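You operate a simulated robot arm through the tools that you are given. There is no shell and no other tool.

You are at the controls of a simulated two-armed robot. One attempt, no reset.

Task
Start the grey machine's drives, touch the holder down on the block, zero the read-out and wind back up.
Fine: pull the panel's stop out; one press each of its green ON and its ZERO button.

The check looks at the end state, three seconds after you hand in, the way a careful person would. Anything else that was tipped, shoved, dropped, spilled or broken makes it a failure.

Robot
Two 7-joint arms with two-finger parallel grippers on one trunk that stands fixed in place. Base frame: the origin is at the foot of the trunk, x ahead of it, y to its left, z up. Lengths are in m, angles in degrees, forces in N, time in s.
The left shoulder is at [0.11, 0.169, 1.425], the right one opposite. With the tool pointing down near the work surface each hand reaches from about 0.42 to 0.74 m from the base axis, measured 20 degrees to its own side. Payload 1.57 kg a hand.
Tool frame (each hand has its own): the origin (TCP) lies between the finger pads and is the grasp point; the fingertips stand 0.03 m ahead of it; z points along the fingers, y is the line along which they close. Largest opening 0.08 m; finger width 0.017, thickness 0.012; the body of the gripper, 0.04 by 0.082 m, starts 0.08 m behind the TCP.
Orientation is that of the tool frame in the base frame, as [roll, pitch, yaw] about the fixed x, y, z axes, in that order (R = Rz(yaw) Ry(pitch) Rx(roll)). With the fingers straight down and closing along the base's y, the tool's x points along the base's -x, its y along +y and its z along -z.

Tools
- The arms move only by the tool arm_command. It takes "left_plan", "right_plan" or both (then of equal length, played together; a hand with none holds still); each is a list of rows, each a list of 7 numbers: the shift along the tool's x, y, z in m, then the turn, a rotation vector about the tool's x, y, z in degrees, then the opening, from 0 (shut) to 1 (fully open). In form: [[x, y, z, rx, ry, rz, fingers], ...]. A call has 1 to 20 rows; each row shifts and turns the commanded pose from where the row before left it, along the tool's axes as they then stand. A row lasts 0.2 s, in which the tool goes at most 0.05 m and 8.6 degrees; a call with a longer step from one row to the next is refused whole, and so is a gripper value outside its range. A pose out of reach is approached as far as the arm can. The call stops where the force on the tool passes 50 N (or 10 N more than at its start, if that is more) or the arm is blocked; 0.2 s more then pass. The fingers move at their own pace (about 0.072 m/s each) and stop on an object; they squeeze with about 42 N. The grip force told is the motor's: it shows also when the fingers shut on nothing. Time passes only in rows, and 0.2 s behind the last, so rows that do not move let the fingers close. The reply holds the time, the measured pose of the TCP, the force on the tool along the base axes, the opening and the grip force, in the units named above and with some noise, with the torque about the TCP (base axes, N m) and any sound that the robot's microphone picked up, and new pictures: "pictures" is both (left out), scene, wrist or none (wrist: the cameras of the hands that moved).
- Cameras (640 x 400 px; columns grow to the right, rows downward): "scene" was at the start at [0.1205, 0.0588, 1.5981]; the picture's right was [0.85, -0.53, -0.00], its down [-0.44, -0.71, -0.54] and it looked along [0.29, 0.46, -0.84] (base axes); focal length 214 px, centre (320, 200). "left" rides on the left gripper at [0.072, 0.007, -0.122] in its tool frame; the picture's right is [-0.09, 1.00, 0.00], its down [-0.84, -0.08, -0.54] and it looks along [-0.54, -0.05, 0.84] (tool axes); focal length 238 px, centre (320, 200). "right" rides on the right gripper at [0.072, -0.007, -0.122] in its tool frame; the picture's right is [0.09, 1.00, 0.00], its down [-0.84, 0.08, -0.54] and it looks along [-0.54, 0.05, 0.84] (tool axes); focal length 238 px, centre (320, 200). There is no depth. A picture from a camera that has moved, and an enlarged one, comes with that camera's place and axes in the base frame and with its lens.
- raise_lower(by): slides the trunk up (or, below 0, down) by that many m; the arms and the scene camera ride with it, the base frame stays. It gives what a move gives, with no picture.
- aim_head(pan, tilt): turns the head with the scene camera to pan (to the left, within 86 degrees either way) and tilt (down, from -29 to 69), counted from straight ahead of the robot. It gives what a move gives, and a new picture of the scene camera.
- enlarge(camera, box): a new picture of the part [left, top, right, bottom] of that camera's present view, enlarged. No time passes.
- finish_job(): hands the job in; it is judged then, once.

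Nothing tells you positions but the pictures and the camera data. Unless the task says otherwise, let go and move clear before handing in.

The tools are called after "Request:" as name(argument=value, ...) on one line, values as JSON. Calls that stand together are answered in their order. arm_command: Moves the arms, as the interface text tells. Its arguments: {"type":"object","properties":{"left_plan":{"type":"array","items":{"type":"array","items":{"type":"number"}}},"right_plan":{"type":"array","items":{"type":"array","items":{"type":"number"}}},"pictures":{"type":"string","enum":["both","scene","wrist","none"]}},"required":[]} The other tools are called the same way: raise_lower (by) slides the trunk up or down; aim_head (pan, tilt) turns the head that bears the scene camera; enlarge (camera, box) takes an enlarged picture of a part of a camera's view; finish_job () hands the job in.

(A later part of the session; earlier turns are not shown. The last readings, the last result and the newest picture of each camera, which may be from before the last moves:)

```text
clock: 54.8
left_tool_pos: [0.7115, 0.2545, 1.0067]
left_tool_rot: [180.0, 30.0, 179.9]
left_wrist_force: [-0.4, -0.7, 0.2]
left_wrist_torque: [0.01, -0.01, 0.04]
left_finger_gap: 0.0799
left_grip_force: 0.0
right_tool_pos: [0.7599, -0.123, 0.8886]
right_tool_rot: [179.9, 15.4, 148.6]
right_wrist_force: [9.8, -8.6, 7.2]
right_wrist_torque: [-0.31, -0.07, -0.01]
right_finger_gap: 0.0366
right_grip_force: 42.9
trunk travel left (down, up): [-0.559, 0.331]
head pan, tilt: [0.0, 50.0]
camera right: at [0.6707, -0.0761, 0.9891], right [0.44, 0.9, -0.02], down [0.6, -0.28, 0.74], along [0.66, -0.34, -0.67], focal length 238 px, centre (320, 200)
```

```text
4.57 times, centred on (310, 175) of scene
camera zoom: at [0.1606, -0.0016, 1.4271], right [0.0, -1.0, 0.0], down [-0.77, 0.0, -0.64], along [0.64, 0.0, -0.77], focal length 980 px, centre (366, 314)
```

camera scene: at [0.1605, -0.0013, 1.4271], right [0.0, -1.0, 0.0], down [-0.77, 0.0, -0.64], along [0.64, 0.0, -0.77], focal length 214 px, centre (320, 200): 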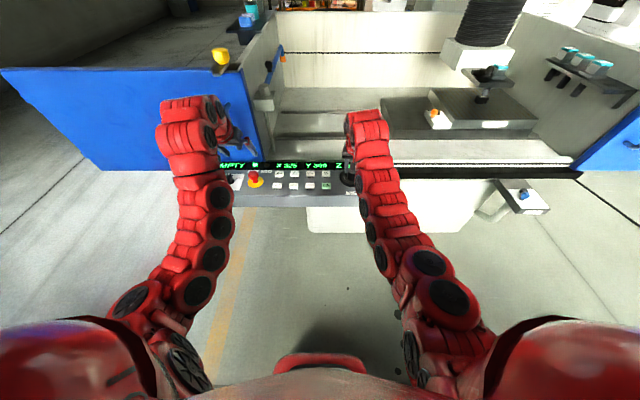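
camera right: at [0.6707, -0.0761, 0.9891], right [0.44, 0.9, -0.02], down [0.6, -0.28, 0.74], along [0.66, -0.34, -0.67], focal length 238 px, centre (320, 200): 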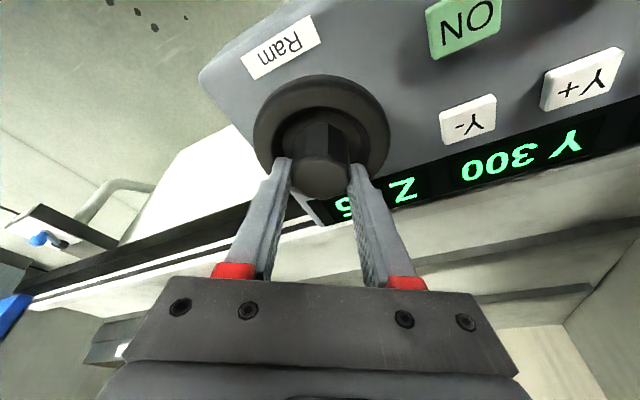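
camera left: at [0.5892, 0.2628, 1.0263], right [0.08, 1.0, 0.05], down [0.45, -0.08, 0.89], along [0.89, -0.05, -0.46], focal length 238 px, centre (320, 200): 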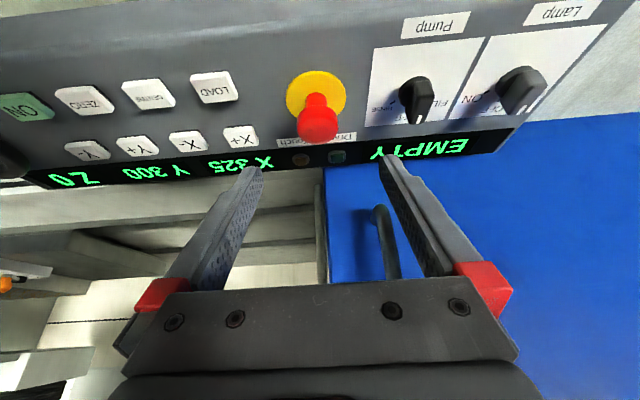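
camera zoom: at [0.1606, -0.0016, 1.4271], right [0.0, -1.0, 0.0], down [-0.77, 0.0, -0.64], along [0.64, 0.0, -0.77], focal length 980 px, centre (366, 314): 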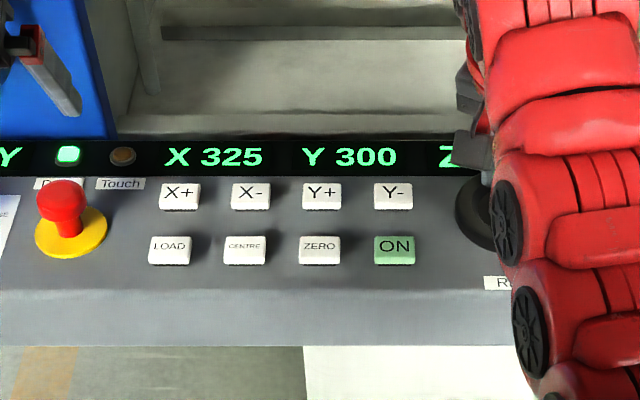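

Z now 75 (rounded to 5s), no touch yet. I'm near the end of this stroke, so release, rewind 72°, and regrip.

Request:
arm_command(right_plan=[[0, 0, 0, 0, 0, 0, 0.62], [0, 0, 0, 0, 0, 0, 0.62], [0, 0, 0, -2.1, 0, -7.72, 0.62], [0, 0, 0, -2.1, 0, -7.72, 0.62], [0, 0, 0, -2.1, 0, -7.72, 0.62], [0, 0, 0, -2.1, 0, -7.72, 0.62], [0, 0, 0, -2.1, 0, -7.72, 0.62], [0, 0, 0, -2.1, 0, -7.72, 0.62], [0, 0, 0, -2.1, 0, -7.72, 0.62], [0, 0, 0, -2.1, 0, -7.72, 0.62], [0, 0, 0, 0, 0, 0, 0.62], [0, 0, 0, 0, 0, 0, 0.2], [0, 0, 0, 0, 0, 0, 0.2], [0, 0, 0, 0, 0, 0, 0.2]])

Request:
enlarge(camera="scene", box=[460, 50, 520, 110])

Request:
enlarge(camera="scene", box=[240, 140, 380, 210])

```text
clock: 57.8
left_tool_pos: [0.7126, 0.2565, 1.0061]
left_tool_rot: [-180.0, 30.1, 180.0]
left_wrist_force: [-0.5, -0.3, 0.0]
left_wrist_torque: [0.01, -0.01, -0.01]
left_finger_gap: 0.0798
left_grip_force: 0.1
right_tool_pos: [0.7594, -0.1222, 0.8905]
right_tool_rot: [-179.9, 15.5, -147.5]
right_wrist_force: [2.7, -2.1, 1.6]
right_wrist_torque: [-0.17, 0.05, 0.05]
right_finger_gap: 0.0367
right_grip_force: 43.0
trunk travel left (down, up): [-0.559, 0.331]
head pan, tilt: [0.0, 50.0]
camera scene: at [0.1606, -0.0009, 1.4271], right [0.0, -1.0, 0.0], down [-0.77, 0.0, -0.64], along [0.64, 0.0, -0.77], focal length 214 px, centre (320, 200)
camera right: at [0.6788, -0.1835, 0.989], right [-0.61, 0.79, -0.03], down [0.52, 0.42, 0.75], along [0.6, 0.44, -0.67], focal length 238 px, centre (320, 200)
```

scene: 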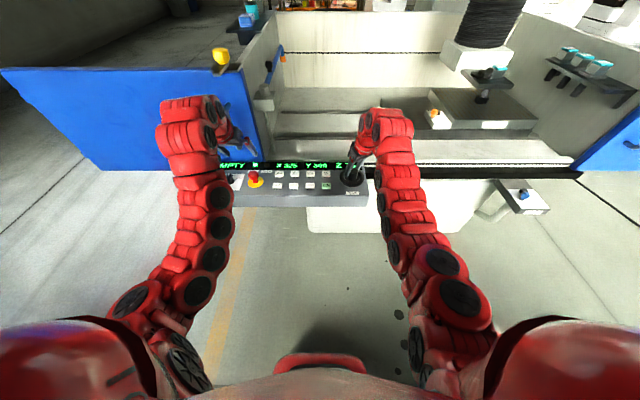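
right: 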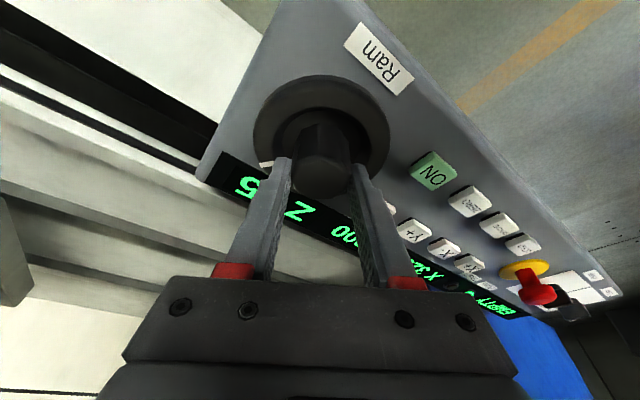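

```text
6.67 times, centred on (490, 80) of scene
camera zoom: at [0.1606, -0.0009, 1.4271], right [0.0, -1.0, 0.0], down [-0.77, 0.0, -0.64], along [0.64, 0.0, -0.77], focal length 1430 px, centre (-813, 1000)
```

zoom: 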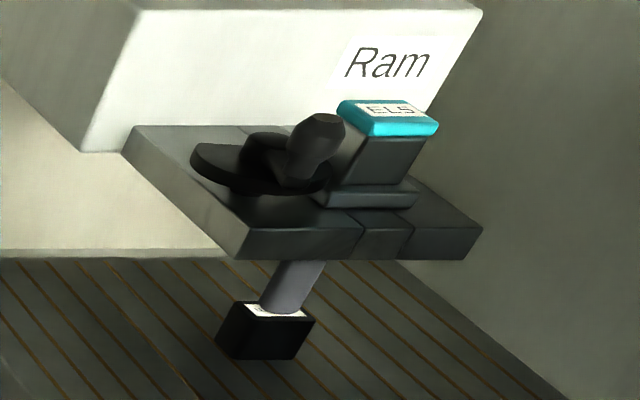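

```text
4.57 times, centred on (310, 175) of scene
camera zoom: at [0.1606, -0.0009, 1.4271], right [0.0, -1.0, 0.0], down [-0.77, 0.0, -0.64], along [0.64, 0.0, -0.77], focal length 980 px, centre (366, 314)
```

zoom: 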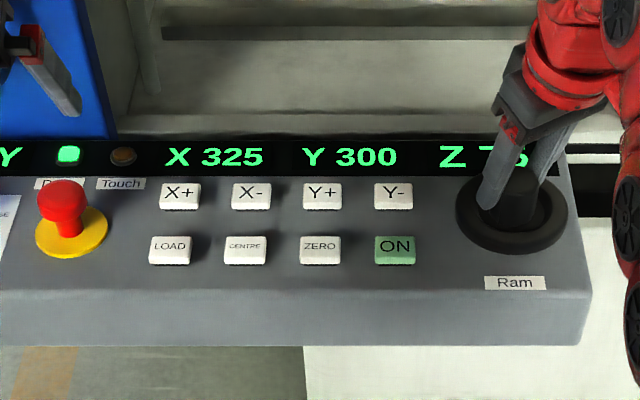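

Z 75, regripped. Advance 4° at a time watching the Touch lamp.

Request:
arm_command(right_plan=[[0, 0, 0, 0.53, 0, 1.93, 0.2], [0, 0, 0, 0.53, 0, 1.93, 0.2], [0, 0, 0, 0, 0, 0, 0.2]], pictures="none")

Request:
enlarge(camera="scene", box=[460, 50, 520, 110])

Request:
enlarge(camera="scene", box=[240, 140, 380, 210])

```text
clock: 58.6
left_tool_pos: [0.7116, 0.2561, 1.0072]
left_tool_rot: [179.9, 30.0, -180.0]
left_wrist_force: [0.7, 0.9, -0.1]
left_wrist_torque: [0.0, 0.03, -0.03]
left_finger_gap: 0.0799
left_grip_force: 0.1
right_tool_pos: [0.7595, -0.1233, 0.8893]
right_tool_rot: [-179.9, 15.3, -151.4]
right_wrist_force: [4.3, -4.3, 2.7]
right_wrist_torque: [-0.21, -0.28, 0.0]
right_finger_gap: 0.0371
right_grip_force: 43.0
trunk travel left (down, up): [-0.559, 0.331]
head pan, tilt: [0.0, 50.0]
```

```text
6.67 times, centred on (490, 80) of scene
camera zoom: at [0.1606, -0.0011, 1.427], right [0.0, -1.0, 0.0], down [-0.77, 0.0, -0.64], along [0.64, 0.0, -0.77], focal length 1430 px, centre (-813, 1000)
```

zoom: 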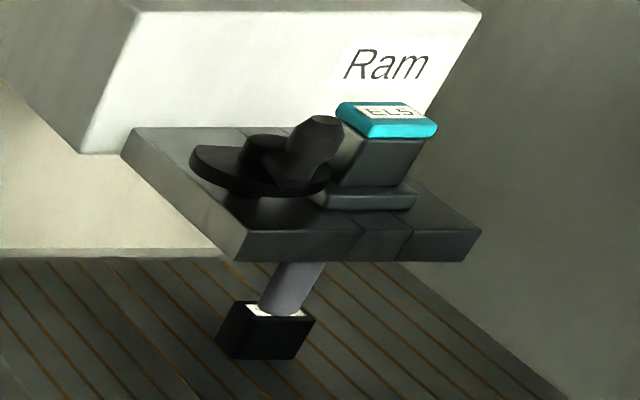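

```text
4.57 times, centred on (310, 175) of scene
camera zoom: at [0.1606, -0.0011, 1.427], right [0.0, -1.0, 0.0], down [-0.77, 0.0, -0.64], along [0.64, 0.0, -0.77], focal length 980 px, centre (366, 314)
```

zoom: 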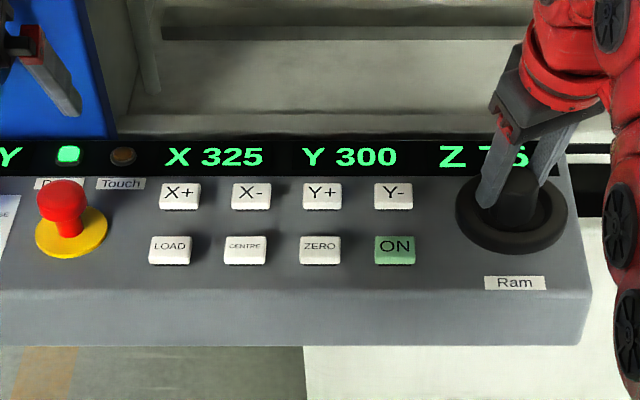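

Request:
arm_command(right_plan=[[0, 0, 0, 0.53, 0, 1.93, 0.2], [0, 0, 0, 0.53, 0, 1.93, 0.2], [0, 0, 0, 0, 0, 0, 0.2]], pictures="none")

Request:
enlarge(camera="scene", box=[475, 80, 505, 110])

Request:
enlarge(camera="scene", box=[240, 140, 380, 210])

```text
clock: 59.4
left_tool_pos: [0.7124, 0.256, 1.0062]
left_tool_rot: [-180.0, 30.0, -180.0]
left_wrist_force: [-0.5, -1.0, 0.6]
left_wrist_torque: [-0.03, 0.02, 0.05]
left_finger_gap: 0.0799
left_grip_force: 0.1
right_tool_pos: [0.7591, -0.1234, 0.8902]
right_tool_rot: [-179.8, 15.6, -155.5]
right_wrist_force: [3.5, -6.7, 1.5]
right_wrist_torque: [-0.13, -0.25, -0.03]
right_finger_gap: 0.0364
right_grip_force: 43.4
trunk travel left (down, up): [-0.559, 0.331]
head pan, tilt: [0.0, 50.0]
```

```text
13.33 times, centred on (490, 95) of scene
camera zoom: at [0.1607, -0.0015, 1.427], right [0.0, -1.0, 0.0], down [-0.77, 0.0, -0.64], along [0.64, 0.0, -0.77], focal length 2860 px, centre (-1947, 1600)
```

zoom: 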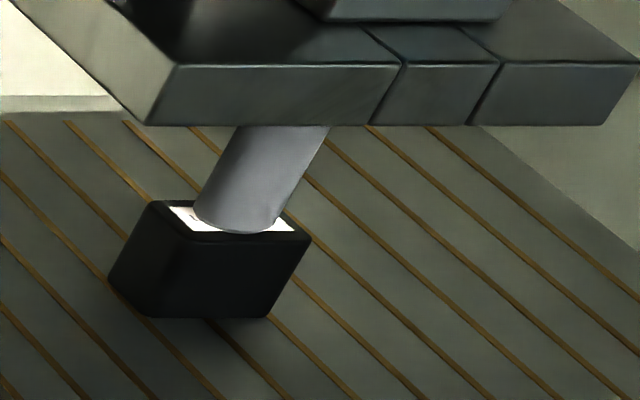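

```text
4.57 times, centred on (310, 175) of scene
camera zoom: at [0.1607, -0.0015, 1.427], right [0.0, -1.0, 0.0], down [-0.77, 0.0, -0.64], along [0.64, 0.0, -0.77], focal length 980 px, centre (366, 314)
```

zoom: 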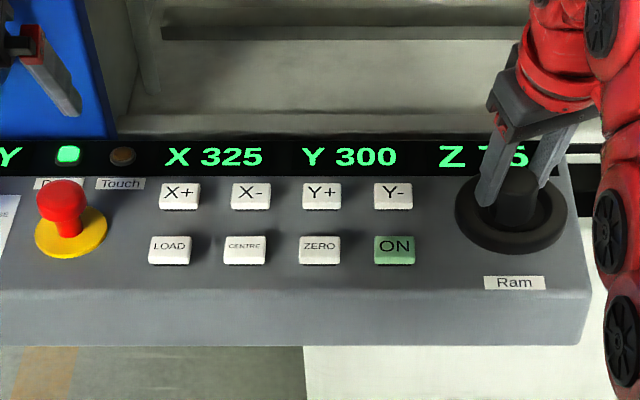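

Request:
arm_command(right_plan=[[0, 0, 0, 0.4, 0, 1.45, 0.2], [0, 0, 0, 0.4, 0, 1.45, 0.2], [0, 0, 0, 0, 0, 0, 0.2]], pictures="none")

Request:
enlarge(camera="scene", box=[475, 80, 505, 110])

Request:
enlarge(camera="scene", box=[240, 140, 380, 210])

```text
clock: 60.2
left_tool_pos: [0.7117, 0.2565, 1.0068]
left_tool_rot: [180.0, 30.0, -179.9]
left_wrist_force: [0.2, 0.5, 0.2]
left_wrist_torque: [0.02, 0.06, -0.01]
left_finger_gap: 0.0801
left_grip_force: 0.1
right_tool_pos: [0.7602, -0.1229, 0.8901]
right_tool_rot: [179.9, 15.4, -158.3]
right_wrist_force: [2.1, -6.7, -1.6]
right_wrist_torque: [-0.17, -0.26, 0.02]
right_finger_gap: 0.037
right_grip_force: 43.5
trunk travel left (down, up): [-0.559, 0.331]
head pan, tilt: [0.0, 50.0]
```

```text
13.33 times, centred on (490, 95) of scene
camera zoom: at [0.1607, -0.0015, 1.427], right [0.0, -1.0, 0.0], down [-0.77, 0.0, -0.64], along [0.64, 0.0, -0.77], focal length 2860 px, centre (-1947, 1600)
```

zoom: 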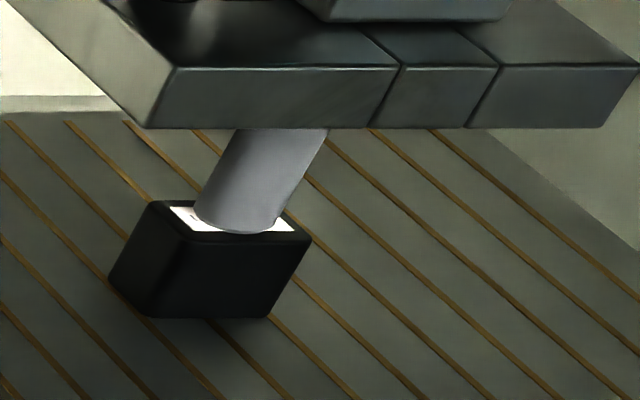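

```text
4.57 times, centred on (310, 175) of scene
camera zoom: at [0.1607, -0.0015, 1.427], right [0.0, -1.0, 0.0], down [-0.77, 0.0, -0.64], along [0.64, 0.0, -0.77], focal length 980 px, centre (366, 314)
```

zoom: 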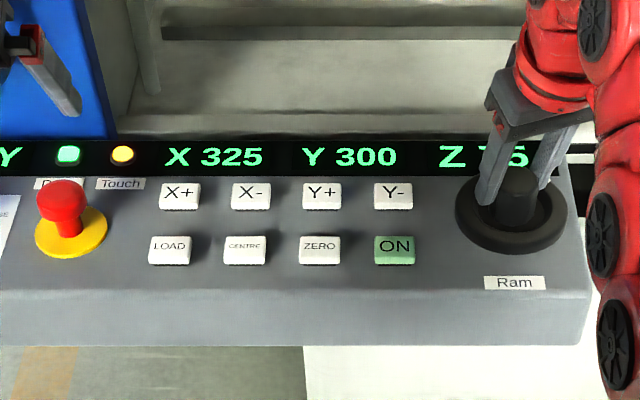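

The Touch lamp is lit — stop turning. I hold the wheel with the right hand and bring the left hand (fingers shut, tilt 20°) over the ZERO button.

Request:
arm_command(left_plan=[[0, 0, 0, 0, 5, 0, 0], [0, 0, 0, 0, 5, 0, 0], [0.0017, -0.0434, 0.0113, 0, 0, 0, 0], [0.0017, -0.0434, 0.0113, 0, 0, 0, 0], [0.0017, -0.0434, 0.0113, 0, 0, 0, 0], [0.0017, -0.0434, 0.0113, 0, 0, 0, 0], [0.0016, -0.0434, 0.0113, 0, 0, 0, 0], [0, 0, 0, 0, 0, 0, 0]])

Request:
enlarge(camera="left", box=[160, 60, 480, 260])

Request:
enlarge(camera="scene", box=[210, 110, 400, 230])

```text
clock: 62.0
left_tool_pos: [0.7226, 0.0388, 0.9492]
left_tool_rot: [179.8, 19.9, -179.9]
left_wrist_force: [0.9, 0.3, -0.7]
left_wrist_torque: [0.02, -0.01, -0.01]
left_finger_gap: 0.0
left_grip_force: 21.4
right_tool_pos: [0.7619, -0.1237, 0.8901]
right_tool_rot: [-179.9, 15.3, -158.4]
right_wrist_force: [1.8, -7.3, 0.8]
right_wrist_torque: [-0.38, -0.22, 0.0]
right_finger_gap: 0.0367
right_grip_force: 42.7
trunk travel left (down, up): [-0.559, 0.331]
head pan, tilt: [0.0, 50.0]
camera scene: at [0.1607, -0.0014, 1.427], right [0.0, -1.0, 0.0], down [-0.77, 0.0, -0.64], along [0.64, 0.0, -0.77], focal length 214 px, centre (320, 200)
camera left: at [0.6142, 0.0441, 1.04], right [0.09, 1.0, 0.03], down [0.6, -0.08, 0.79], along [0.79, -0.05, -0.61], focal length 238 px, centre (320, 200)
```

scene: 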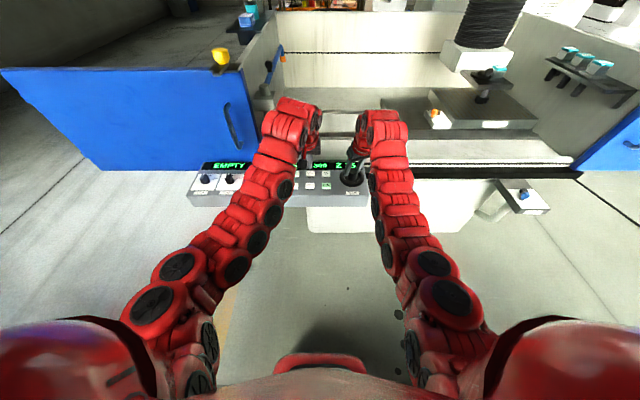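
left: 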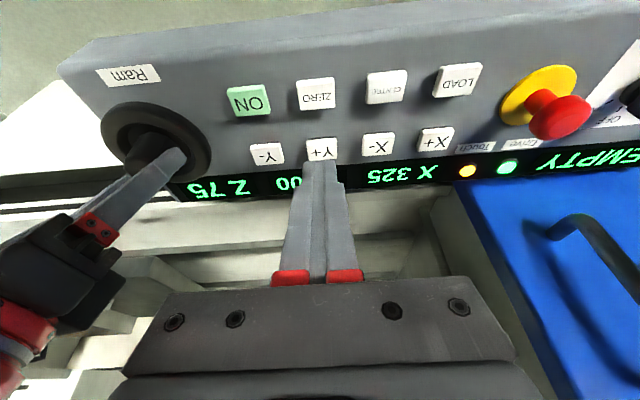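

```text
2.00 times, centred on (320, 160) of left
camera zoom: at [0.6142, 0.0441, 1.04], right [0.09, 1.0, 0.03], down [0.6, -0.08, 0.79], along [0.79, -0.05, -0.61], focal length 477 px, centre (320, 280)
```

zoom: 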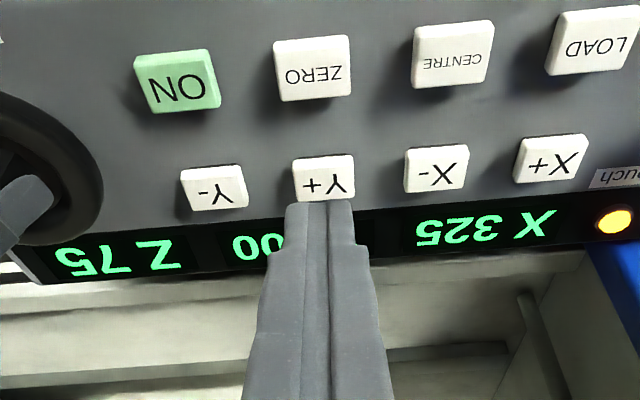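

```text
3.33 times, centred on (305, 170) of scene
camera zoom: at [0.1607, -0.0014, 1.427], right [0.0, -1.0, 0.0], down [-0.77, 0.0, -0.64], along [0.64, 0.0, -0.77], focal length 715 px, centre (370, 300)
```

zoom: 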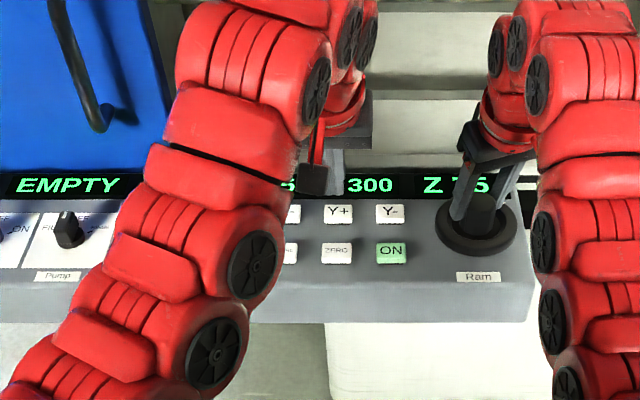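

Request:
arm_command(left_plan=[[0.0089, 0, 0.0254, 0, 0, 0, 0], [0.0089, 0, 0.0254, 0, 0, 0, 0], [0.0089, 0, 0.0254, 0, 0, 0, 0], [0, 0, 0, 0, 0, 0, 0]], pictures="wrist")

Request:
enlarge(camera="left", box=[240, 80, 400, 180])

```text
clock: 63.0
left_tool_pos: [0.7261, 0.0373, 0.8704]
left_tool_rot: [179.9, 20.0, -179.9]
left_wrist_force: [-0.6, -0.5, -0.8]
left_wrist_torque: [-0.04, -0.01, 0.03]
left_finger_gap: 0.0004
left_grip_force: 21.2
right_tool_pos: [0.759, -0.1231, 0.8891]
right_tool_rot: [-179.9, 15.4, -158.4]
right_wrist_force: [1.2, -7.4, -0.3]
right_wrist_torque: [-0.18, -0.24, 0.0]
right_finger_gap: 0.0365
right_grip_force: 43.5
trunk travel left (down, up): [-0.559, 0.331]
head pan, tilt: [0.0, 50.0]
camera left: at [0.6162, 0.0433, 0.9598], right [0.09, 1.0, 0.03], down [0.6, -0.08, 0.8], along [0.79, -0.05, -0.61], focal length 238 px, centre (320, 200)
```

left: 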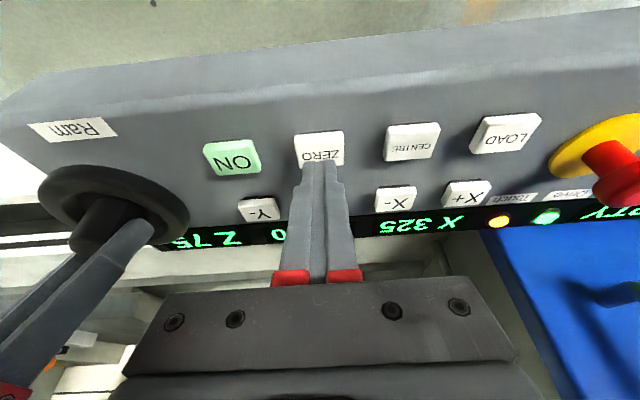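

```text
4.00 times, centred on (320, 130) of left
camera zoom: at [0.6162, 0.0433, 0.9598], right [0.09, 1.0, 0.03], down [0.6, -0.08, 0.8], along [0.79, -0.05, -0.61], focal length 953 px, centre (320, 480)
```

zoom: 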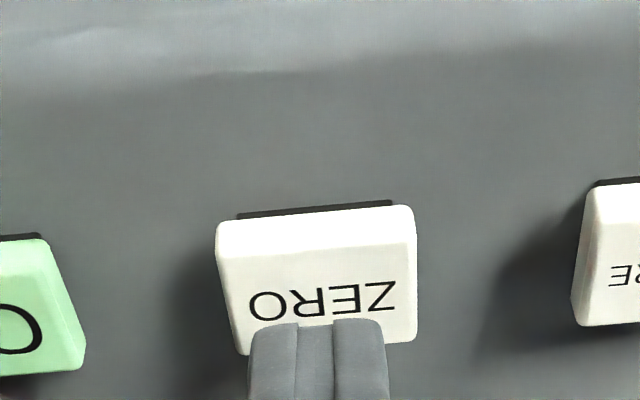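

Request:
arm_command(left_plan=[[0.0028, 0, -0.001, 0, 0, 0, 0], [0.0004, 0, 0.0011, 0, 0, 0, 0], [0.0004, 0, 0.0011, 0, 0, 0, 0], [0.0004, 0, 0.0011, 0, 0, 0, 0], [0.0004, 0, 0.0011, 0, 0, 0, 0], [0.0004, 0, 0.0011, 0, 0, 0, 0]], pictures="none")

Request:
enlarge(camera="left", box=[240, 80, 400, 180])

```text
clock: 64.4
left_tool_pos: [0.722, 0.0378, 0.863]
left_tool_rot: [179.9, 19.9, 179.9]
left_wrist_force: [0.3, -0.7, -0.2]
left_wrist_torque: [0.02, -0.03, -0.02]
left_finger_gap: 0.0001
left_grip_force: 21.7
right_tool_pos: [0.7606, -0.1236, 0.8893]
right_tool_rot: [-180.0, 15.4, -158.4]
right_wrist_force: [1.5, -6.3, 1.3]
right_wrist_torque: [-0.17, -0.04, 0.0]
right_finger_gap: 0.0367
right_grip_force: 42.8
trunk travel left (down, up): [-0.559, 0.331]
head pan, tilt: [0.0, 50.0]
```

```text
4.00 times, centred on (320, 130) of left
camera zoom: at [0.6127, 0.0449, 0.9534], right [0.09, 1.0, 0.03], down [0.6, -0.08, 0.79], along [0.79, -0.05, -0.61], focal length 953 px, centre (320, 480)
```

zoom: 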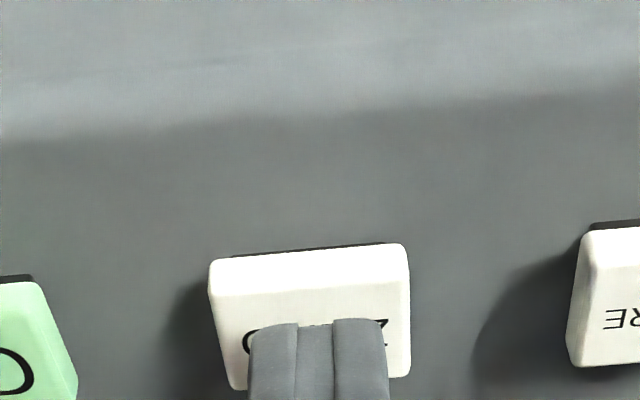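

Almost touching the button. Press a few millimetres more until the click.

Request:
arm_command(left_plan=[[0.0004, 0, 0.0011, 0, 0, 0, 0], [0.0004, 0, 0.0011, 0, 0, 0, 0], [0.0004, 0, 0.0011, 0, 0, 0, 0]], pictures="wrist")

Request:
enlarge(camera="left", box=[140, 140, 460, 340])

```text
clock: 65.2
left_tool_pos: [0.7219, 0.0387, 0.8599]
left_tool_rot: [180.0, 20.0, -180.0]
left_wrist_force: [-0.2, -0.7, 1.9]
left_wrist_torque: [0.0, -0.04, 0.03]
left_finger_gap: 0.0
left_grip_force: 21.8
right_tool_pos: [0.7589, -0.1242, 0.8895]
right_tool_rot: [179.9, 15.4, -158.4]
right_wrist_force: [3.4, -7.1, -1.5]
right_wrist_torque: [-0.29, -0.05, 0.01]
right_finger_gap: 0.0369
right_grip_force: 43.0
trunk travel left (down, up): [-0.559, 0.331]
head pan, tilt: [0.0, 50.0]
heard: click
camera left: at [0.613, 0.0446, 0.9504], right [0.09, 1.0, 0.03], down [0.6, -0.08, 0.8], along [0.79, -0.05, -0.6], focal length 238 px, centre (320, 200)
```

left: 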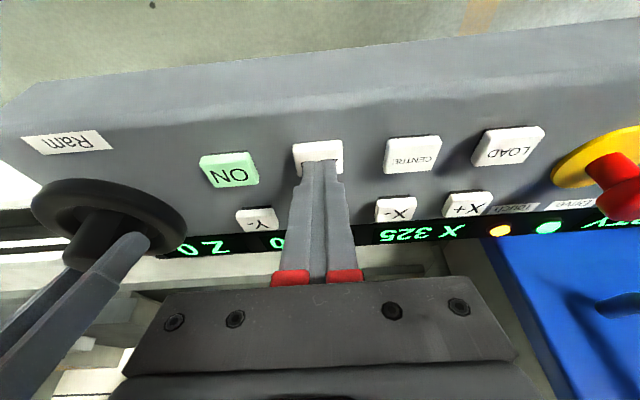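

```text
2.00 times, centred on (300, 240) of left
camera zoom: at [0.613, 0.0446, 0.9504], right [0.09, 1.0, 0.03], down [0.6, -0.08, 0.8], along [0.79, -0.05, -0.6], focal length 477 px, centre (360, 120)
```

zoom: 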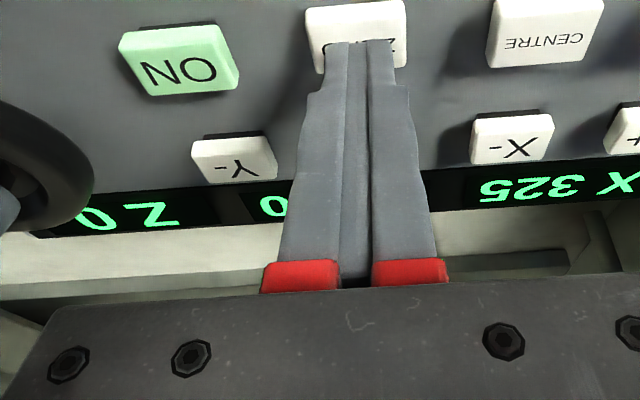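

ZERO clicked and Z reads 0 with Touch lit. I retract the left hand upward and aside, then start winding the wheel back counter-clockwise with the right.

Request:
arm_command(left_plan=[[-0.014, 0, -0.038, 0, 0, 0, 0], [-0.014, 0, -0.038, 0, 0, 0, 0], [0, 0.045, 0, 0, 0, 0, 0], [0, 0.045, 0, 0, 0, 0, 0], [0, 0.045, 0, 0, 0, 0, 0], [0, 0, 0, 0, 0, 0, 0]])

Request:
enlarge(camera="scene", box=[210, 110, 400, 230])

```text
clock: 66.6
left_tool_pos: [0.7212, 0.1745, 0.9413]
left_tool_rot: [179.9, 20.1, 180.0]
left_wrist_force: [0.3, -0.2, 0.4]
left_wrist_torque: [-0.03, 0.01, 0.01]
left_finger_gap: 0.0
left_grip_force: 21.2
right_tool_pos: [0.7612, -0.1233, 0.89]
right_tool_rot: [179.9, 15.3, -158.4]
right_wrist_force: [1.9, -6.4, 1.3]
right_wrist_torque: [-0.08, 0.05, 0.0]
right_finger_gap: 0.0369
right_grip_force: 43.5
trunk travel left (down, up): [-0.559, 0.331]
head pan, tilt: [0.0, 50.0]
camera scene: at [0.1607, -0.0016, 1.4271], right [0.0, -1.0, 0.0], down [-0.77, 0.0, -0.64], along [0.64, 0.0, -0.77], focal length 214 px, centre (320, 200)
camera left: at [0.6133, 0.1805, 1.0317], right [0.09, 1.0, 0.03], down [0.6, -0.08, 0.8], along [0.79, -0.05, -0.61], focal length 238 px, centre (320, 200)
```

scene: 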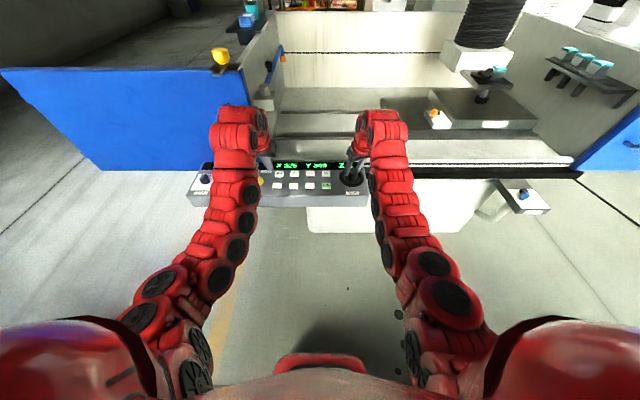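
left: 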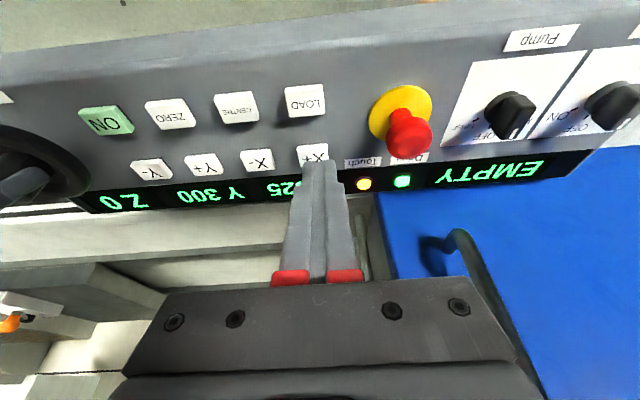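

```text
3.33 times, centred on (305, 170) of scene
camera zoom: at [0.1607, -0.0016, 1.4271], right [0.0, -1.0, 0.0], down [-0.77, 0.0, -0.64], along [0.64, 0.0, -0.77], focal length 715 px, centre (370, 300)
```

zoom: 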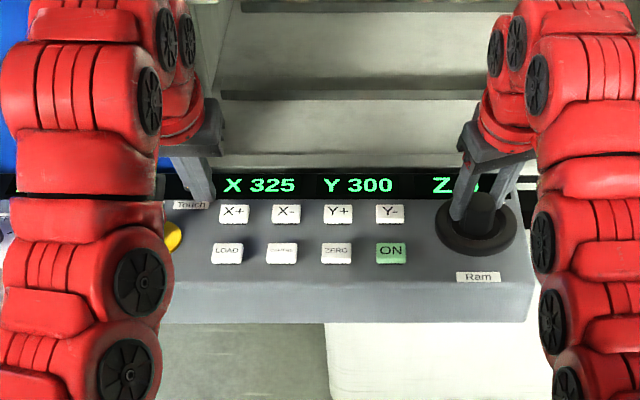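

Request:
arm_command(right_plan=[[0, 0, 0, -2.1, 0, -7.72, 0.2], [0, 0, 0, -2.1, 0, -7.72, 0.2], [0, 0, 0, -2.1, 0, -7.72, 0.2], [0, 0, 0, 0, 0, 0, 0.2], [0, 0, 0, 0, 0, 0, 0.62], [0, 0, 0, 0, 0, 0, 0.62], [0, 0, 0, 2.1, 0, 7.72, 0.62], [0, 0, 0, 2.1, 0, 7.72, 0.62], [0, 0, 0, 2.1, 0, 7.72, 0.62], [0, 0, 0, 2.1, 0, 7.72, 0.62], [0, 0, 0, 2.1, 0, 7.72, 0.62], [0, 0, 0, 2.1, 0, 7.72, 0.62], [0, 0, 0, 2.1, 0, 7.72, 0.62], [0, 0, 0, 2.1, 0, 7.72, 0.62], [0, 0, 0, 2.1, 0, 7.72, 0.62], [0, 0, 0, 0, 0, 0, 0.62], [0, 0, 0, 0, 0, 0, 0.62]])

Request:
enlarge(camera="right", box=[160, 60, 480, 260])

Request:
enlarge(camera="scene", box=[440, 20, 560, 140])

Request:
enlarge(camera="left", box=[0, 60, 480, 360])

```text
clock: 70.2
left_tool_pos: [0.7226, 0.1744, 0.9419]
left_tool_rot: [179.9, 20.0, -180.0]
left_wrist_force: [-0.4, -0.2, -0.1]
left_wrist_torque: [0.01, 0.0, -0.01]
left_finger_gap: 0.0
left_grip_force: 21.5
right_tool_pos: [0.7596, -0.1238, 0.8898]
right_tool_rot: [179.9, 15.4, 153.6]
right_wrist_force: [0.3, -0.1, -0.5]
right_wrist_torque: [0.02, 0.02, 0.02]
right_finger_gap: 0.0496
right_grip_force: 0.0
trunk travel left (down, up): [-0.559, 0.331]
head pan, tilt: [0.0, 50.0]
camera scene: at [0.1604, -0.0004, 1.4271], right [0.0, -1.0, 0.0], down [-0.77, 0.0, -0.64], along [0.64, 0.0, -0.77], focal length 214 px, centre (320, 200)
camera right: at [0.6667, -0.083, 0.9889], right [0.36, 0.93, -0.02], down [0.63, -0.23, 0.74], along [0.69, -0.29, -0.67], focal length 238 px, centre (320, 200)
```

scene: 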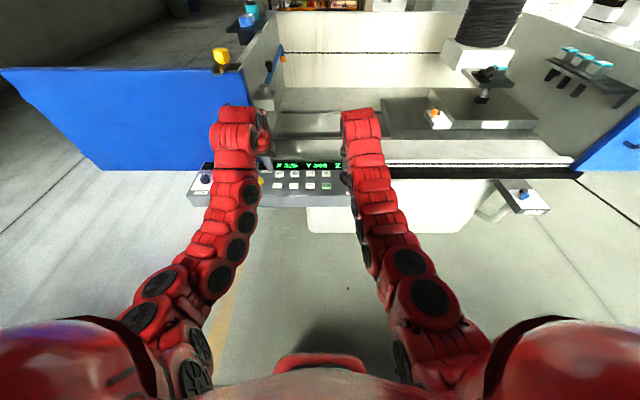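
right: 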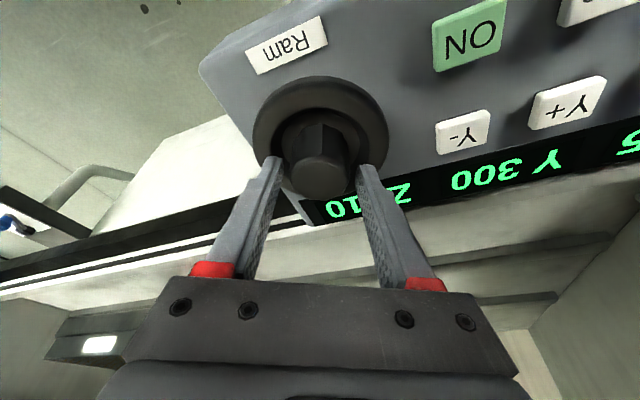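

```text
2.00 times, centred on (320, 160) of right
camera zoom: at [0.6667, -0.083, 0.9889], right [0.36, 0.93, -0.02], down [0.63, -0.23, 0.74], along [0.69, -0.29, -0.67], focal length 477 px, centre (320, 280)
```

zoom: 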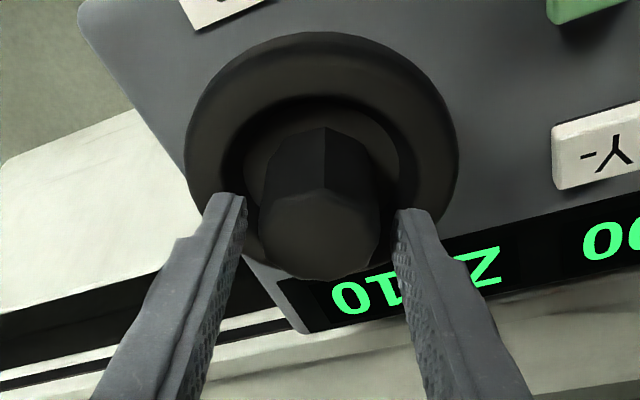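

```text
3.33 times, centred on (500, 80) of scene
camera zoom: at [0.1604, -0.0004, 1.4271], right [0.0, -1.0, 0.0], down [-0.77, 0.0, -0.64], along [0.64, 0.0, -0.77], focal length 715 px, centre (-280, 600)
```

zoom: 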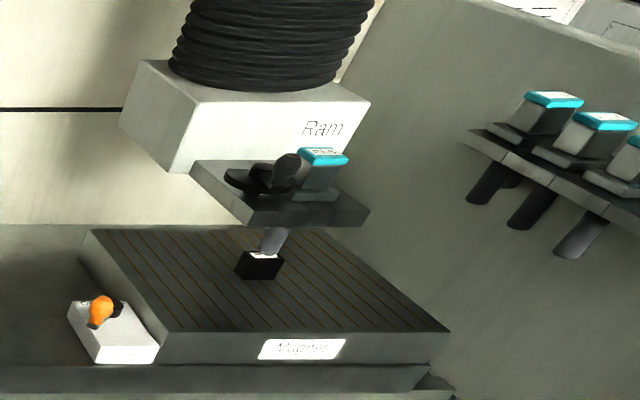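

```text
1.33 times, centred on (240, 210) of left
camera zoom: at [0.6131, 0.181, 1.0315], right [0.09, 1.0, 0.03], down [0.6, -0.08, 0.8], along [0.79, -0.05, -0.61], focal length 318 px, centre (427, 187)
```

zoom: 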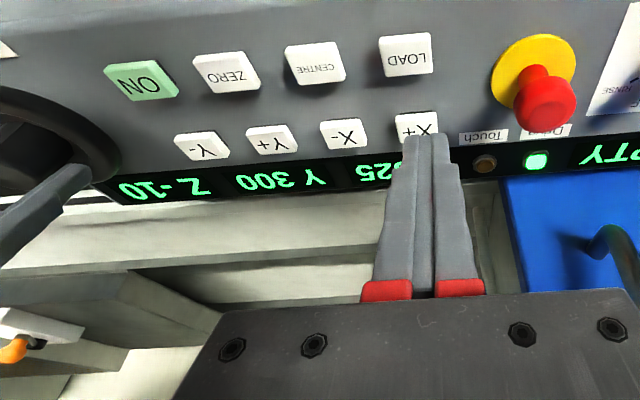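

Z −10 and the Touch lamp is off: the ram is rising. Regrip and wind another 72°.

Request:
arm_command(right_plan=[[0, 0, 0, 0, 0, 0, 0.2], [0, 0, 0, 0, 0, 0, 0.2], [0, 0, 0, -2.1, 0, -7.72, 0.2], [0, 0, 0, -2.1, 0, -7.72, 0.2], [0, 0, 0, -2.1, 0, -7.72, 0.2], [0, 0, 0, -2.1, 0, -7.72, 0.2], [0, 0, 0, -2.1, 0, -7.72, 0.2], [0, 0, 0, -2.1, 0, -7.72, 0.2], [0, 0, 0, -2.1, 0, -7.72, 0.2], [0, 0, 0, -2.1, 0, -7.72, 0.2], [0, 0, 0, -2.1, 0, -7.72, 0.2], [0, 0, 0, 0, 0, 0, 0.2], [0, 0, 0, 0, 0, 0, 0.62], [0, 0, 0, 0, 0, 0, 0.62]], pictures="wrist")

Request:
arm_command(right_plan=[[0, 0, 0, 2.1, 0, 7.72, 0.62], [0, 0, 0, 2.1, 0, 7.72, 0.62], [0, 0, 0, 2.1, 0, 7.72, 0.62], [0, 0, 0, 2.1, 0, 7.72, 0.62], [0, 0, 0, 2.1, 0, 7.72, 0.62], [0, 0, 0, 2.1, 0, 7.72, 0.62], [0, 0, 0, 2.1, 0, 7.72, 0.62], [0, 0, 0, 2.1, 0, 7.72, 0.62], [0, 0, 0, 2.1, 0, 7.72, 0.62], [0, 0, 0, 0, 0, 0, 0.62]], pictures="both")

Request:
enlarge(camera="left", box=[0, 60, 480, 360])

```text
clock: 73.2
left_tool_pos: [0.7222, 0.1747, 0.9408]
left_tool_rot: [-180.0, 20.0, -179.9]
left_wrist_force: [-0.5, 0.8, -0.2]
left_wrist_torque: [-0.03, -0.04, -0.03]
left_finger_gap: 0.0002
left_grip_force: 20.9
right_tool_pos: [0.7601, -0.1222, 0.8905]
right_tool_rot: [-179.8, 15.3, -134.4]
right_wrist_force: [0.6, 0.4, -0.2]
right_wrist_torque: [0.01, 0.03, -0.01]
right_finger_gap: 0.0495
right_grip_force: 0.0
trunk travel left (down, up): [-0.559, 0.331]
head pan, tilt: [0.0, 50.0]
camera right: at [0.6944, -0.1993, 0.989], right [-0.77, 0.63, -0.03], down [0.41, 0.53, 0.74], along [0.49, 0.57, -0.67], focal length 238 px, centre (320, 200)
```

right: 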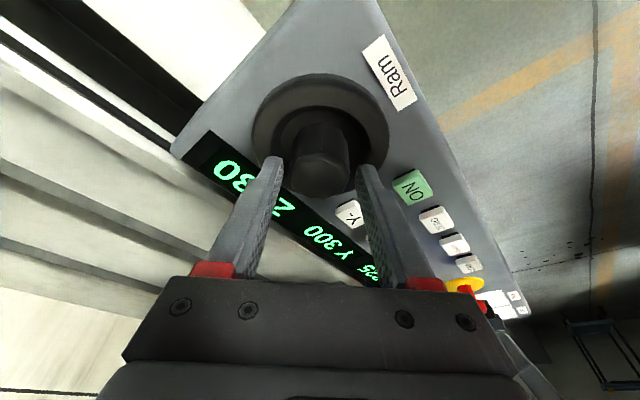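

```text
clock: 75.4
left_tool_pos: [0.7227, 0.1748, 0.9416]
left_tool_rot: [-180.0, 20.0, -179.9]
left_wrist_force: [0.2, 0.0, 0.9]
left_wrist_torque: [0.01, 0.02, 0.0]
left_finger_gap: 0.0
left_grip_force: 21.3
right_tool_pos: [0.7604, -0.123, 0.889]
right_tool_rot: [180.0, 15.4, 153.5]
right_wrist_force: [-0.1, -0.5, -0.2]
right_wrist_torque: [0.0, 0.05, 0.0]
right_finger_gap: 0.0496
right_grip_force: 0.1
trunk travel left (down, up): [-0.559, 0.331]
head pan, tilt: [0.0, 50.0]
camera scene: at [0.1604, -0.0008, 1.4271], right [0.0, -1.0, 0.0], down [-0.77, 0.0, -0.64], along [0.64, 0.0, -0.77], focal length 214 px, centre (320, 200)
camera right: at [0.6668, -0.0838, 0.9886], right [0.36, 0.93, -0.02], down [0.63, -0.23, 0.74], along [0.69, -0.29, -0.67], focal length 238 px, centre (320, 200)
```

scene: 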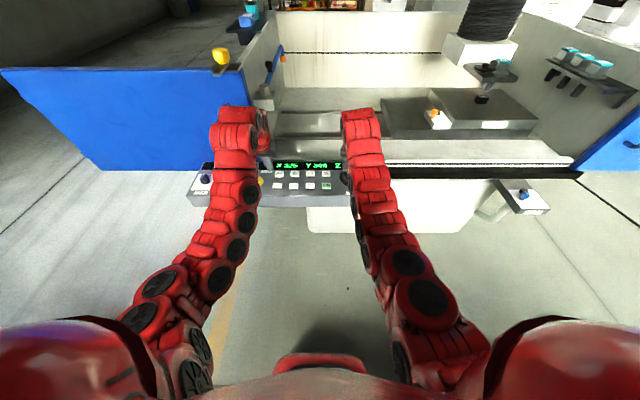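
right: 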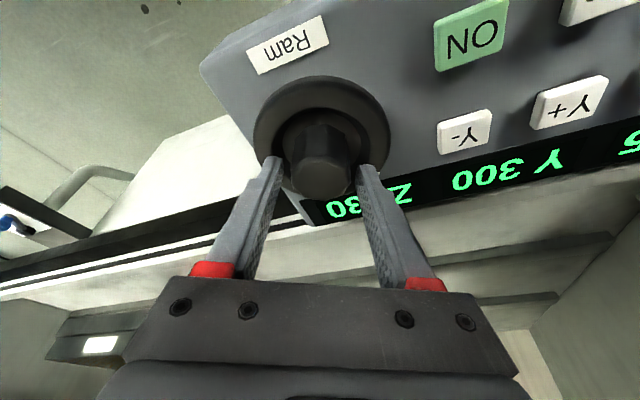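

```text
1.33 times, centred on (240, 210) of left
camera zoom: at [0.6131, 0.1807, 1.0316], right [0.09, 1.0, 0.03], down [0.6, -0.08, 0.8], along [0.79, -0.05, -0.61], focal length 318 px, centre (427, 187)
```

zoom: 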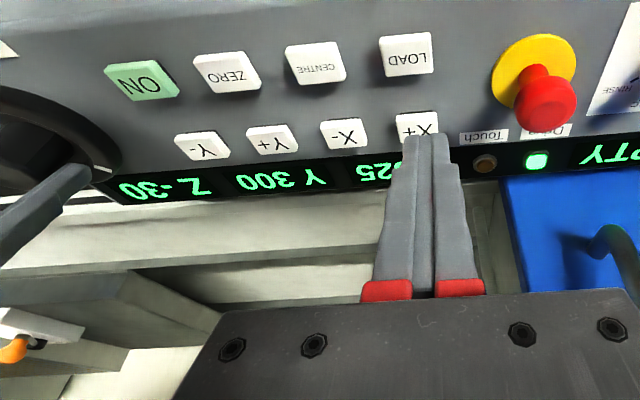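

Z −30. Another full stroke.

Request:
arm_command(right_plan=[[0, 0, 0, 0, 0, 0, 0.2], [0, 0, 0, 0, 0, 0, 0.2], [0, 0, 0, -2.1, 0, -7.72, 0.2], [0, 0, 0, -2.1, 0, -7.72, 0.2], [0, 0, 0, -2.1, 0, -7.72, 0.2], [0, 0, 0, -2.1, 0, -7.72, 0.2], [0, 0, 0, -2.1, 0, -7.72, 0.2], [0, 0, 0, -2.1, 0, -7.72, 0.2], [0, 0, 0, -2.1, 0, -7.72, 0.2], [0, 0, 0, -2.1, 0, -7.72, 0.2], [0, 0, 0, -2.1, 0, -7.72, 0.2], [0, 0, 0, 0, 0, 0, 0.2], [0, 0, 0, 0, 0, 0, 0.62], [0, 0, 0, 0, 0, 0, 0.62]], pictures="wrist")

Request:
arm_command(right_plan=[[0, 0, 0, 2.1, 0, 7.72, 0.62], [0, 0, 0, 2.1, 0, 7.72, 0.62], [0, 0, 0, 2.1, 0, 7.72, 0.62], [0, 0, 0, 2.1, 0, 7.72, 0.62], [0, 0, 0, 2.1, 0, 7.72, 0.62], [0, 0, 0, 2.1, 0, 7.72, 0.62], [0, 0, 0, 2.1, 0, 7.72, 0.62], [0, 0, 0, 2.1, 0, 7.72, 0.62], [0, 0, 0, 2.1, 0, 7.72, 0.62], [0, 0, 0, 0, 0, 0, 0.62]], pictures="both")

Request:
enlarge(camera="left", box=[0, 60, 480, 360])

```text
clock: 78.4
left_tool_pos: [0.7209, 0.1752, 0.9408]
left_tool_rot: [-179.9, 20.0, -180.0]
left_wrist_force: [0.1, -0.1, -0.4]
left_wrist_torque: [0.0, 0.05, -0.02]
left_finger_gap: 0.0
left_grip_force: 21.4
right_tool_pos: [0.7599, -0.1225, 0.8897]
right_tool_rot: [-179.8, 15.4, -134.2]
right_wrist_force: [1.0, -0.1, 0.1]
right_wrist_torque: [0.02, -0.01, -0.02]
right_finger_gap: 0.0495
right_grip_force: 0.0
trunk travel left (down, up): [-0.559, 0.331]
head pan, tilt: [0.0, 50.0]
camera right: at [0.6945, -0.1994, 0.989], right [-0.77, 0.63, -0.03], down [0.41, 0.53, 0.74], along [0.49, 0.57, -0.67], focal length 238 px, centre (320, 200)
```

right: 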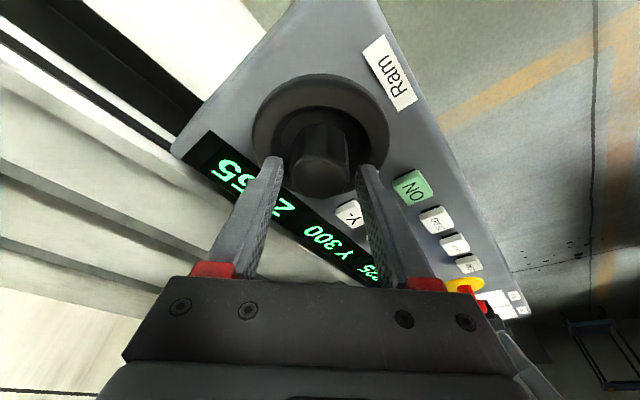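

```text
clock: 80.6
left_tool_pos: [0.7221, 0.1762, 0.9422]
left_tool_rot: [180.0, 20.0, 179.9]
left_wrist_force: [0.0, -0.4, -0.3]
left_wrist_torque: [0.0, -0.03, 0.04]
left_finger_gap: 0.0002
left_grip_force: 21.0
right_tool_pos: [0.7596, -0.1226, 0.8886]
right_tool_rot: [180.0, 15.4, 153.4]
right_wrist_force: [0.2, -0.4, 0.6]
right_wrist_torque: [-0.01, -0.01, 0.01]
right_finger_gap: 0.0495
right_grip_force: 0.1
trunk travel left (down, up): [-0.559, 0.331]
head pan, tilt: [0.0, 50.0]
camera scene: at [0.1604, -0.0008, 1.4271], right [0.0, -1.0, 0.0], down [-0.77, 0.0, -0.64], along [0.64, 0.0, -0.77], focal length 214 px, centre (320, 200)
camera right: at [0.6664, -0.0833, 0.9885], right [0.36, 0.93, -0.02], down [0.63, -0.23, 0.74], along [0.69, -0.29, -0.67], focal length 238 px, centre (320, 200)
```

scene: 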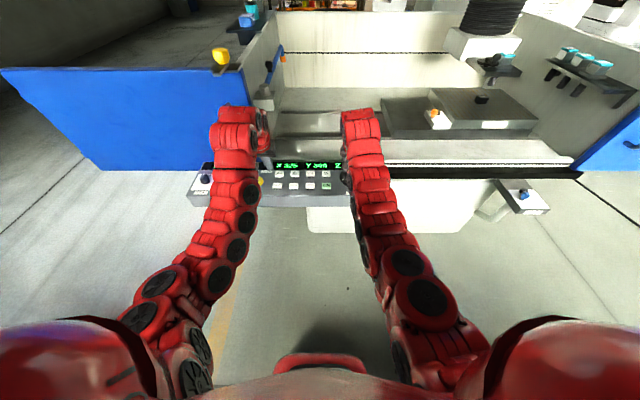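
right: 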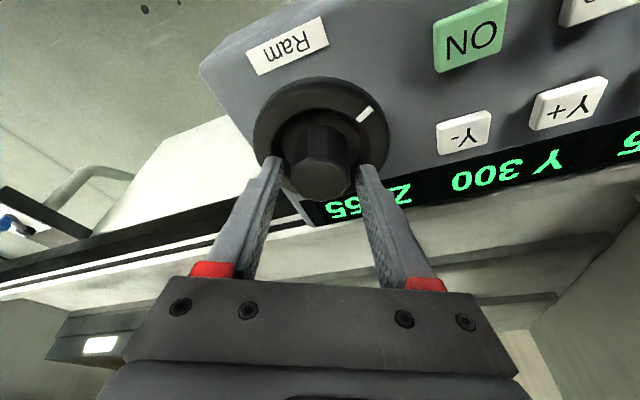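

```text
1.33 times, centred on (240, 210) of left
camera zoom: at [0.6131, 0.1807, 1.0316], right [0.09, 1.0, 0.03], down [0.6, -0.08, 0.8], along [0.79, -0.05, -0.61], focal length 318 px, centre (427, 187)
```

zoom: 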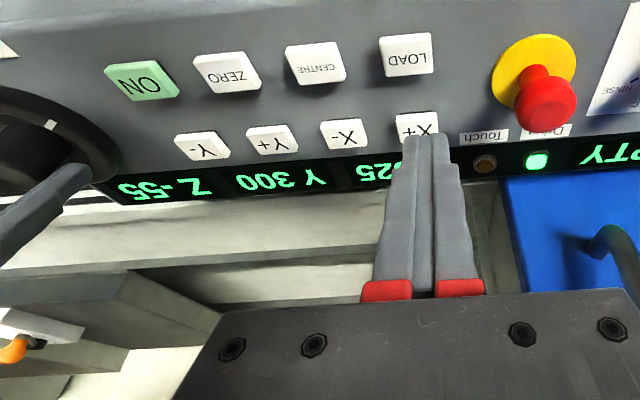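

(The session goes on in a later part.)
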